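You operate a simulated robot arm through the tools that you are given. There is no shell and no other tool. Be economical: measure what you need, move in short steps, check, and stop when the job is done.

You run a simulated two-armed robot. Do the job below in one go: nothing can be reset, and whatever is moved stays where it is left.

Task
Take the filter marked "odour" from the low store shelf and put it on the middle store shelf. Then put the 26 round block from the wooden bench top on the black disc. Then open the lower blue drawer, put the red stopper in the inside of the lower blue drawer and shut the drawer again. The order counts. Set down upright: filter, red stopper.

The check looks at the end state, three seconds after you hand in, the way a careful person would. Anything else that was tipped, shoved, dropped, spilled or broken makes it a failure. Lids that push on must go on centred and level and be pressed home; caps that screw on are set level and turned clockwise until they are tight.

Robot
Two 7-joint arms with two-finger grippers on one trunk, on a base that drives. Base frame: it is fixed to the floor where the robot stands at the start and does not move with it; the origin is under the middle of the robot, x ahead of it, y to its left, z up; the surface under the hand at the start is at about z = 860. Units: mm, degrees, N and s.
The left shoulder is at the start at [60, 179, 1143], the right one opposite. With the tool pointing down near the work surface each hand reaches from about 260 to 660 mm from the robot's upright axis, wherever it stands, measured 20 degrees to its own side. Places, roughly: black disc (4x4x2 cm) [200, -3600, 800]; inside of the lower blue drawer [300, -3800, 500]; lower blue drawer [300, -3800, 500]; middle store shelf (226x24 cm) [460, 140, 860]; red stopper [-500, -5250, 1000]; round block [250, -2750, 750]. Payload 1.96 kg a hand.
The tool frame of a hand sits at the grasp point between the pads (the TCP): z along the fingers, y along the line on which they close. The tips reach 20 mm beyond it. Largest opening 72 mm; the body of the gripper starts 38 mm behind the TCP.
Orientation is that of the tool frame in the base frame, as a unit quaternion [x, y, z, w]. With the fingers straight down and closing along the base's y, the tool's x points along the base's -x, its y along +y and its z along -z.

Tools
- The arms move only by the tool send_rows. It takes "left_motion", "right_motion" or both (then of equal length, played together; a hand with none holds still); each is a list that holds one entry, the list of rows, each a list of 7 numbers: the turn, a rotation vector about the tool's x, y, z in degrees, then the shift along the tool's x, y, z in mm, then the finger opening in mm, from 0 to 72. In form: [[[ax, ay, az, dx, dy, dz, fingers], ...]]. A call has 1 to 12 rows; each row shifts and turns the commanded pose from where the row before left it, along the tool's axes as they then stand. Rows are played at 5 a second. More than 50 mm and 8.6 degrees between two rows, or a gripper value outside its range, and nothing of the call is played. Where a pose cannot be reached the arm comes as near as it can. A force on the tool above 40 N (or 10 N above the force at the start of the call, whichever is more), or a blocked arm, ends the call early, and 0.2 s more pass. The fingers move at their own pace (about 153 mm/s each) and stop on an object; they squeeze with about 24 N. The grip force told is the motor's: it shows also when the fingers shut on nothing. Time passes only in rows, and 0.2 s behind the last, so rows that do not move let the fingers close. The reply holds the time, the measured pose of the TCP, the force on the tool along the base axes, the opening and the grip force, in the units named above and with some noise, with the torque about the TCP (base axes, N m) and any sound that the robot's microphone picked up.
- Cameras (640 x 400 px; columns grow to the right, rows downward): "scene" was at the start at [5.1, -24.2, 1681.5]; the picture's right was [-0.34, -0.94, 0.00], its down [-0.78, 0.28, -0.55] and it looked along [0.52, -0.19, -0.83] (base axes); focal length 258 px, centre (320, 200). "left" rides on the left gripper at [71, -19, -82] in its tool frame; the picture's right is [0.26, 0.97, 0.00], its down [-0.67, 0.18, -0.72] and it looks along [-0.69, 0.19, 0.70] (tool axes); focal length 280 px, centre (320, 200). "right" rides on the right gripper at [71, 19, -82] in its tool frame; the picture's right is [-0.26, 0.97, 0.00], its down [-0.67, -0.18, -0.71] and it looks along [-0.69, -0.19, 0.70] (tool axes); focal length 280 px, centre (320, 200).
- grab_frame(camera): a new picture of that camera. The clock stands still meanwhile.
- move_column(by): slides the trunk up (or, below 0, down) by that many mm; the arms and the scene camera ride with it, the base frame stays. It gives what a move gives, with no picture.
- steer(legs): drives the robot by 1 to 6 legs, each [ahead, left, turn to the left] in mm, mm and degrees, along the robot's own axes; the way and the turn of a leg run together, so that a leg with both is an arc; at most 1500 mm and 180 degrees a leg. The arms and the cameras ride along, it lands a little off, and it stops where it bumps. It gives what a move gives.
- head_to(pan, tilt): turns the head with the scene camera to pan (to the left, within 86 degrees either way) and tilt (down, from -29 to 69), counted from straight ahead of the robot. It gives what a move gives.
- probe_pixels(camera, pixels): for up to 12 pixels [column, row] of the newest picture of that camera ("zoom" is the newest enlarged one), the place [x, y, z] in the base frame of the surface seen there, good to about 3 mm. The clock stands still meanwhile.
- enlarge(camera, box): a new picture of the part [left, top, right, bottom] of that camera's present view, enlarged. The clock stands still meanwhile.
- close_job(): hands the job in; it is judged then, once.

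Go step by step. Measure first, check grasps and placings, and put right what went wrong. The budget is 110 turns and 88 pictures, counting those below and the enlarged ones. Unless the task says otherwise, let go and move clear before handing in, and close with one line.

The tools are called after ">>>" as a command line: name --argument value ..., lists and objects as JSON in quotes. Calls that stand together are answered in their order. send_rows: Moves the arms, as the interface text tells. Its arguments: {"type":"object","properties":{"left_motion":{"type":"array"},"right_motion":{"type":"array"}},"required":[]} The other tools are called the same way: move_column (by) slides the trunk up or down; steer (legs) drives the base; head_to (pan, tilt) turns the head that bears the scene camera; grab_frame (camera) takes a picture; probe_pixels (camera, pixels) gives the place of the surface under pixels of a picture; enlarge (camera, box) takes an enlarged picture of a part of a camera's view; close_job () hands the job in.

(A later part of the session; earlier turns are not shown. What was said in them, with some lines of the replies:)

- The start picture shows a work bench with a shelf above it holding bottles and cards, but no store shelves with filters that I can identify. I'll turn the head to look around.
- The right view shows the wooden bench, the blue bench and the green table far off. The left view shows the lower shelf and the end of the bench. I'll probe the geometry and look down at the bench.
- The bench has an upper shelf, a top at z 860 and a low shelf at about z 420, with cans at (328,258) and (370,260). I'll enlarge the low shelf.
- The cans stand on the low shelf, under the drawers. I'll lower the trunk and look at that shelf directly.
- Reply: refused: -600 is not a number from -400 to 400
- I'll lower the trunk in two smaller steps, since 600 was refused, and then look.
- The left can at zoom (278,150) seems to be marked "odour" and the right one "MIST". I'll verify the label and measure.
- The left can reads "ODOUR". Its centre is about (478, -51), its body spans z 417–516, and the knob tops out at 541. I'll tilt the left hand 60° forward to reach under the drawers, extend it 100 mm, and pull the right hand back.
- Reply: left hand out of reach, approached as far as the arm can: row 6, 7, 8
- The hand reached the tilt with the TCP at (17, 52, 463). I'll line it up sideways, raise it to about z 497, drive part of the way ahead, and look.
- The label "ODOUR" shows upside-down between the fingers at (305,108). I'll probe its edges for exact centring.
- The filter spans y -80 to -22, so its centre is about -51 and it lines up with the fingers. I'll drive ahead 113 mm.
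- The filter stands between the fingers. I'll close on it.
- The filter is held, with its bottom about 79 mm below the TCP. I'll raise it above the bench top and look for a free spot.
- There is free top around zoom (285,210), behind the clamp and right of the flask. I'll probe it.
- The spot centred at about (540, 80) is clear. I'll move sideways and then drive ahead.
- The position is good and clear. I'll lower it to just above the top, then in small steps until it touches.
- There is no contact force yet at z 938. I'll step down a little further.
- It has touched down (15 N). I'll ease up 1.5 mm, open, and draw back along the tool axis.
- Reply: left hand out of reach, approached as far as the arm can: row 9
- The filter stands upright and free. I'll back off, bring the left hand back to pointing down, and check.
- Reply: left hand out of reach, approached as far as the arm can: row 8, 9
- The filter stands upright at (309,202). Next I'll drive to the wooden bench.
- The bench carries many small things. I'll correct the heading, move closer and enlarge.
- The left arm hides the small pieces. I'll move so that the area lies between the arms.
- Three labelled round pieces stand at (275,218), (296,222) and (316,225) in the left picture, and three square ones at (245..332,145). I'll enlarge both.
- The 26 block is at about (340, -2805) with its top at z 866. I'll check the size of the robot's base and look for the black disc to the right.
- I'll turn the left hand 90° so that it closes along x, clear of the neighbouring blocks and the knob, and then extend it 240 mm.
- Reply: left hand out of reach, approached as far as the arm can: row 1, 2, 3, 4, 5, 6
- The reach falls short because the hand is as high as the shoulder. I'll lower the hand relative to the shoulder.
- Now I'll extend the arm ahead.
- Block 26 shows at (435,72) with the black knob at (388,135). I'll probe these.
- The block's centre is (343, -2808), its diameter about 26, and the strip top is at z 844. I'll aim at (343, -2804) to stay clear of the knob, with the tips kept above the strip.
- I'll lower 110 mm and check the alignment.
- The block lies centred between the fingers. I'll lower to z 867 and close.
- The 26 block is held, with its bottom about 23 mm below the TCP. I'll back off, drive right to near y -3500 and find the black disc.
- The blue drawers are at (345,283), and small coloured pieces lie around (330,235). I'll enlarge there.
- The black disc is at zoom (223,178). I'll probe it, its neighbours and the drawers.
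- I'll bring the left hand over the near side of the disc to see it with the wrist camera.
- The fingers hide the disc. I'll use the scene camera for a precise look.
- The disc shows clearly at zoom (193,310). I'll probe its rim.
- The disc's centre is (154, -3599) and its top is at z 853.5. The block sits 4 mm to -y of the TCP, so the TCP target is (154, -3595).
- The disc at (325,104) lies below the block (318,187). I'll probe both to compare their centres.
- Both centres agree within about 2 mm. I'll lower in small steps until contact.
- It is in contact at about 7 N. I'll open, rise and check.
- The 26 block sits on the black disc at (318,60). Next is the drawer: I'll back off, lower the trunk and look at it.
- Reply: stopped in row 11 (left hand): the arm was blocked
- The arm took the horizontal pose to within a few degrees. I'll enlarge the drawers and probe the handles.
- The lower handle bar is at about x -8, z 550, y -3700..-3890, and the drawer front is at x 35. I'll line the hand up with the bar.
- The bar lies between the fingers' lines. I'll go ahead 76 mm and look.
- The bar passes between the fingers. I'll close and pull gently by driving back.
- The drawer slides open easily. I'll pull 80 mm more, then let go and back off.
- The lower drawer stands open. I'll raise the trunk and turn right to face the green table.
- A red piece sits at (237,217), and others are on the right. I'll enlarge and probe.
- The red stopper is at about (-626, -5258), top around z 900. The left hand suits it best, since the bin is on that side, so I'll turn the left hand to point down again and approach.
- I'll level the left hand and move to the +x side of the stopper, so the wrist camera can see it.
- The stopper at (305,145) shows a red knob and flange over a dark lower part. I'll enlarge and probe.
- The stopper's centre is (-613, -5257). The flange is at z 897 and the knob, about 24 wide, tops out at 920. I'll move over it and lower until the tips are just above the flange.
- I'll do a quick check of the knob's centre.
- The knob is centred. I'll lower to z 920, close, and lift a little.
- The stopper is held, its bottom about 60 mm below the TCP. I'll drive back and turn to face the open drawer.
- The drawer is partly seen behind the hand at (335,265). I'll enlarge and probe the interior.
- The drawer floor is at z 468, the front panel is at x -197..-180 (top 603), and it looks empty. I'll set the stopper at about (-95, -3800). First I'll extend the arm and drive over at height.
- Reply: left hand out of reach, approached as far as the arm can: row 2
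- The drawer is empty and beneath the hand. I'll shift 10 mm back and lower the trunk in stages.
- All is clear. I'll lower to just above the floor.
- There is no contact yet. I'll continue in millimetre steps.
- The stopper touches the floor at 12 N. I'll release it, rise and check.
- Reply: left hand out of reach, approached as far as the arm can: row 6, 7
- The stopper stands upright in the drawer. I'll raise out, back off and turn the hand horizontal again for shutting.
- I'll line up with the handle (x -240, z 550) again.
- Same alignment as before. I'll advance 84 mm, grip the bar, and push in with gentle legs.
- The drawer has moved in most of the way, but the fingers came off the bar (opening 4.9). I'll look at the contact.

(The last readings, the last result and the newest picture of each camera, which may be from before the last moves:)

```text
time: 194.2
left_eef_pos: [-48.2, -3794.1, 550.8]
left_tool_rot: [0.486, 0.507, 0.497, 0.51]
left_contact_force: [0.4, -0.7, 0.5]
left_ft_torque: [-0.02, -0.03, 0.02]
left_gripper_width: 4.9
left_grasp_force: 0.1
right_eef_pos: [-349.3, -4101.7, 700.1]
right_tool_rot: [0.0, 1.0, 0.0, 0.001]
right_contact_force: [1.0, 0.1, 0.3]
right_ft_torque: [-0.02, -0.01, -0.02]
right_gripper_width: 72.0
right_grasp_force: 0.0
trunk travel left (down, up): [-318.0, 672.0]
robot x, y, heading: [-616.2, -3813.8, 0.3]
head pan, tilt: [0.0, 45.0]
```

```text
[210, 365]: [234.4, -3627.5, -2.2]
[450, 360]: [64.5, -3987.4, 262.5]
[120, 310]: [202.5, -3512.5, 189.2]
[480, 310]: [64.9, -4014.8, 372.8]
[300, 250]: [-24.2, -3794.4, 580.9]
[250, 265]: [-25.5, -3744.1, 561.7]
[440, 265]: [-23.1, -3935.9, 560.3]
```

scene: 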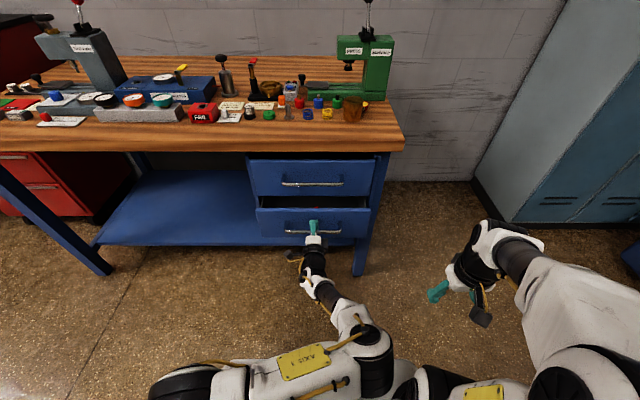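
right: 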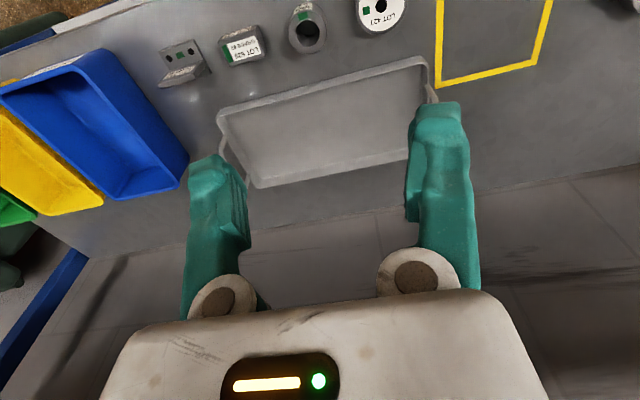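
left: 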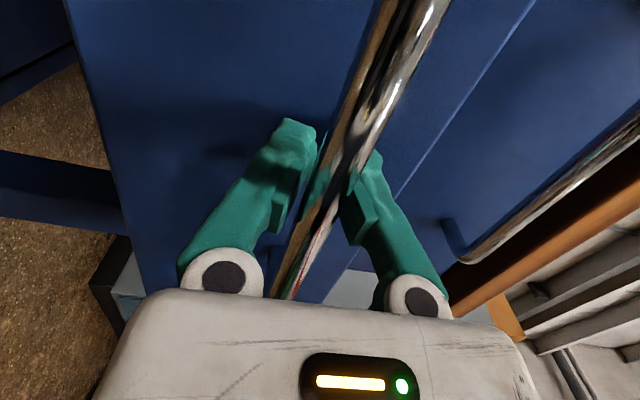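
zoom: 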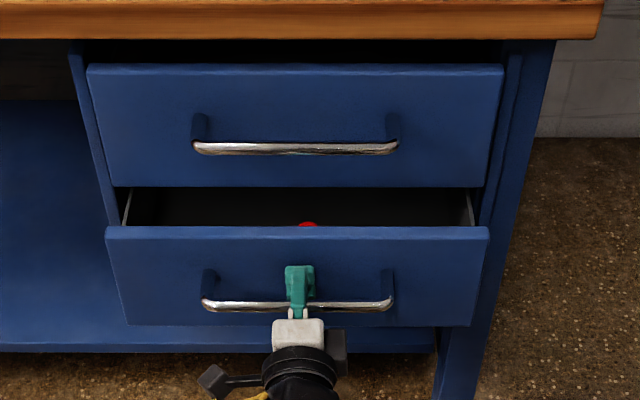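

The drawer front is at x -24, 59 mm short of shut, with the fingertips on the panel. I'll keep pushing gently.

>>> steer --legs '[[30, 0, 0], [24, 0, 0]]'

>>> steer --legs '[[8, 0, 0]]'

>>> enlarge --camera "scene" --box '[240, 130, 400, 250]'

>>> probe_pixels --camera "zoom" --pixels '[[180, 240], [430, 240], [180, 110], [430, 110], [250, 270], [400, 270]]'

```text
time: 195.4
left_eef_pos: [6.0, -3794.5, 551.0]
left_tool_rot: [0.487, 0.507, 0.497, 0.509]
left_contact_force: [-1.3, -0.9, -0.1]
left_ft_torque: [0.0, -0.04, -0.01]
left_gripper_width: 5.1
left_grasp_force: 0.0
right_eef_pos: [-294.9, -4101.3, 700.1]
right_tool_rot: [0.0, 1.0, 0.0, 0.001]
right_contact_force: [-0.6, -0.7, -0.2]
right_ft_torque: [0.01, -0.02, 0.0]
right_gripper_width: 71.8
right_grasp_force: 0.0
trunk travel left (down, up): [-318.0, 672.0]
robot x, y, heading: [-561.7, -3814.5, -0.0]
head pan, tilt: [0.0, 45.0]
```

```text
time: 196.2
left_eef_pos: [13.1, -3794.5, 551.6]
left_tool_rot: [0.486, 0.508, 0.496, 0.511]
left_contact_force: [-0.5, 0.0, 0.6]
left_ft_torque: [0.04, -0.02, -0.01]
left_gripper_width: 5.1
left_grasp_force: 0.0
right_eef_pos: [-286.2, -4100.8, 699.9]
right_tool_rot: [0.0, 1.0, -0.001, 0.001]
right_contact_force: [0.7, 0.0, 0.8]
right_ft_torque: [0.03, 0.0, 0.01]
right_gripper_width: 72.1
right_grasp_force: 0.0
trunk travel left (down, up): [-318.0, 672.0]
robot x, y, heading: [-553.2, -3816.6, -0.1]
head pan, tilt: [0.0, 45.0]
```

```text
3.33 times, centred on (320, 190) of scene
```

zoom: 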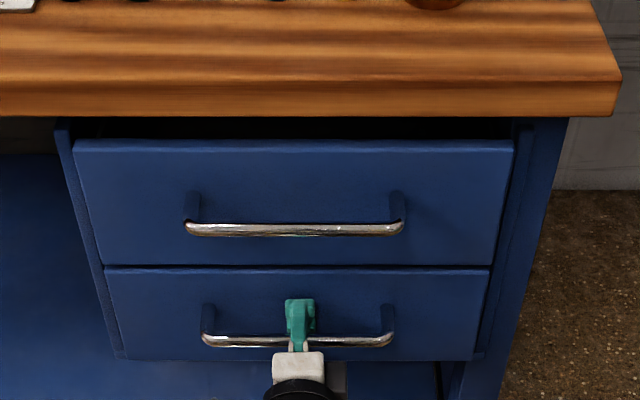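

```text
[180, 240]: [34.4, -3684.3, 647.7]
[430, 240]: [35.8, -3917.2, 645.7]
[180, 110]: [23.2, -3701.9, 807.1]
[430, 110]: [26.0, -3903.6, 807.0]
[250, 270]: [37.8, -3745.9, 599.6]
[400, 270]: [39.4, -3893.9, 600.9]
```

The lower drawer front is flush with the upper one. I'll press lightly to confirm it is home.

>>> send_rows --left_motion '[[[0, 0, 0, 0, 0, 2, 5], [0, 0, 0, 0, 0, 2, 5], [0, 0, 0, 0, 0, 1, 5], [0, 0, 0, 0, 0, 0, 5]]]'

```text
time: 197.2
left_eef_pos: [18.6, -3793.9, 550.3]
left_tool_rot: [0.486, 0.506, 0.496, 0.511]
left_contact_force: [-0.8, -0.2, 0.0]
left_ft_torque: [0.03, 0.01, 0.0]
left_gripper_width: 5.0
left_grasp_force: 0.1
right_eef_pos: [-287.8, -4101.4, 699.5]
right_tool_rot: [0.0, 1.0, -0.001, 0.0]
right_contact_force: [-0.4, 0.1, 0.4]
right_ft_torque: [-0.02, 0.0, -0.01]
right_gripper_width: 72.0
right_grasp_force: 0.2
trunk travel left (down, up): [-318.0, 672.0]
robot x, y, heading: [-553.6, -3814.7, -0.0]
head pan, tilt: [0.0, 45.0]
```

There is no resistance yet. I'll press a little more.

>>> send_rows --left_motion '[[[0, 0, 0, 0, 0, 2, 5], [0, 0, 0, 0, 0, 2, 5], [0, 0, 0, 0, 0, 0, 5]]]'

>>> enlarge --camera "scene" --box '[250, 180, 380, 250]'

>>> probe_pixels --camera "zoom" --pixels '[[150, 160], [400, 160], [150, 100], [420, 60], [120, 60], [200, 270], [150, 200], [400, 200]]'

```text
time: 198.0
left_eef_pos: [20.3, -3794.9, 550.4]
left_tool_rot: [0.486, 0.506, 0.498, 0.51]
left_contact_force: [-37.2, -1.0, -9.2]
left_ft_torque: [0.03, 0.26, -0.07]
left_gripper_width: 6.0
left_grasp_force: 27.8
right_eef_pos: [-288.8, -4101.4, 699.8]
right_tool_rot: [-0.001, 1.0, 0.0, 0.001]
right_contact_force: [-0.3, 0.2, 0.6]
right_ft_torque: [0.01, 0.0, -0.02]
right_gripper_width: 72.2
right_grasp_force: 0.1
trunk travel left (down, up): [-318.0, 672.0]
robot x, y, heading: [-553.9, -3813.0, 0.1]
head pan, tilt: [0.0, 45.0]
```

```text
4.92 times, centred on (315, 215) of scene
```

zoom: 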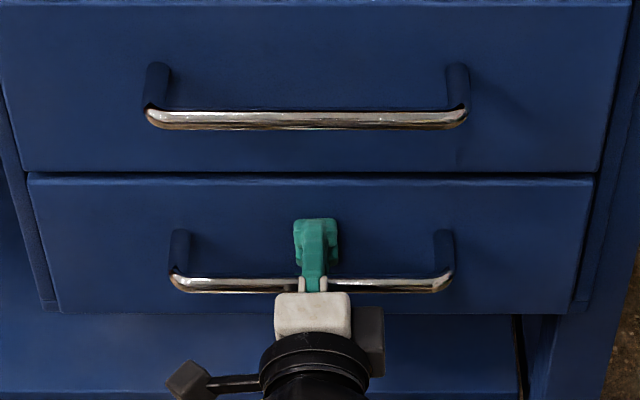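

```text
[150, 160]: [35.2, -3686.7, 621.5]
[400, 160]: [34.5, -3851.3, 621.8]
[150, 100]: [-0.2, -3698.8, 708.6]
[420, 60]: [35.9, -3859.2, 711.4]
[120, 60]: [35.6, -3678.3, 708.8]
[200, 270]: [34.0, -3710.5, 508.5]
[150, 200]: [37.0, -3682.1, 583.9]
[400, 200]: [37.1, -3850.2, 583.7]
```

The drawer is home, pressing back at 37 N. I'll open the fingers wide and withdraw straight back.

>>> send_rows --left_motion '[[[0, 0, 0, 0, 0, -2, 5], [0, 0, 0, 0, 0, 0, 35], [0, 0, 0, 0, 0, 0, 60], [0, 0, 0, 0, 0, 0, 60], [0, 0, 0, 0, 0, -15, 60], [0, 0, 0, 0, 0, -30, 60], [0, 0, 0, 0, 0, -30, 60]]]'

>>> steer --legs '[[-300, 0, 0]]'

>>> move_column --by 300

>>> grab_frame --camera "scene"

>>> enlarge --camera "scene" --box '[220, 90, 400, 240]'

```text
time: 198.5
left_eef_pos: [17.6, -3794.2, 554.1]
left_tool_rot: [0.484, 0.505, 0.499, 0.512]
left_contact_force: [-38.9, -0.4, 11.6]
left_ft_torque: [-0.17, 0.46, -0.08]
left_gripper_width: 23.1
left_grasp_force: 0.1
right_eef_pos: [-289.2, -4102.2, 700.5]
right_tool_rot: [0.0, 1.0, 0.0, 0.001]
right_contact_force: [0.1, -0.3, 0.0]
right_ft_torque: [0.01, 0.05, 0.0]
right_gripper_width: 72.1
right_grasp_force: 0.1
trunk travel left (down, up): [-318.0, 672.0]
robot x, y, heading: [-555.1, -3817.2, 0.1]
head pan, tilt: [0.0, 45.0]
stopped in row 2 (left hand): the force on the tool passed its limit at 54 N (the readings are from after the stop); the commanded pose is now the measured one
```

```text
time: 200.5
left_eef_pos: [-280.6, -3795.3, 552.7]
left_tool_rot: [0.485, 0.505, 0.498, 0.512]
left_contact_force: [-0.3, 0.4, 0.0]
left_ft_torque: [0.03, 0.0, -0.01]
left_gripper_width: 34.9
left_grasp_force: 0.0
right_eef_pos: [-587.8, -4102.7, 698.3]
right_tool_rot: [-0.001, 1.0, 0.0, 0.001]
right_contact_force: [0.1, 0.2, -0.3]
right_ft_torque: [-0.03, -0.02, 0.01]
right_gripper_width: 72.1
right_grasp_force: 0.1
trunk travel left (down, up): [-318.0, 672.0]
robot x, y, heading: [-861.7, -3818.2, 0.1]
head pan, tilt: [0.0, 45.0]
```

```text
time: 203.5
left_eef_pos: [-280.7, -3795.3, 852.4]
left_tool_rot: [0.484, 0.505, 0.498, 0.512]
left_contact_force: [0.2, 0.4, -0.6]
left_ft_torque: [0.02, 0.01, 0.01]
left_gripper_width: 35.1
left_grasp_force: 0.0
right_eef_pos: [-588.2, -4101.5, 1000.4]
right_tool_rot: [-0.001, 1.0, 0.0, 0.0]
right_contact_force: [0.6, -1.1, 0.6]
right_ft_torque: [0.0, 0.03, -0.01]
right_gripper_width: 71.9
right_grasp_force: 0.0
trunk travel left (down, up): [-618.0, 372.0]
robot x, y, heading: [-856.4, -3815.6, 0.3]
head pan, tilt: [0.0, 45.0]
```

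```text
13 pictures are left
```

scene: 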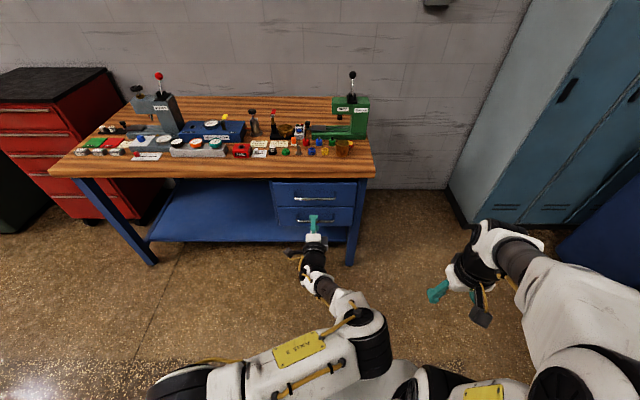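

```text
2.67 times, centred on (310, 165) of scene
```

zoom: 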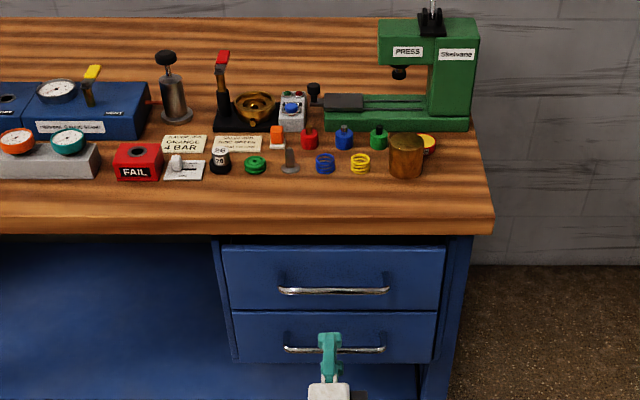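

The drawer looks shut and the 26 block sits on the black disc. I'll take a last numeric check.

>>> probe_pixels --camera "zoom" --pixels '[[270, 330], [410, 330], [270, 265], [410, 265], [220, 150], [220, 168]]'

>>> enlarge --camera "scene" --box '[260, 130, 320, 170]'

```text
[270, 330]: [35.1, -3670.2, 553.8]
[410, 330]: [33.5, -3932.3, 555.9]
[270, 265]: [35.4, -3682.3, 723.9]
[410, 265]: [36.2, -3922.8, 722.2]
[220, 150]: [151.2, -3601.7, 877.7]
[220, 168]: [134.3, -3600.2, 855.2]
```

```text
10.00 times, centred on (290, 150) of scene
```

zoom: 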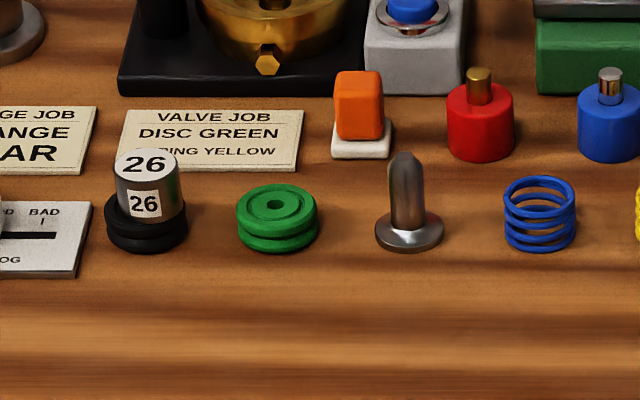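

The block sits level on the black disc, the drawer front is flush at x 35, and both hands are clear, so I'm handing in.

>>> close_job

```text
The job is handed in.
```

The job is handed in. The "odour" filter stands upright on the middle store shelf, which I took to be the z 860 bench top. The 26 block is level on the black disc, and the red stopper is in the lower blue drawer, which is shut. I last saw the stopper upright before the final push and didn't reopen the drawer to check.
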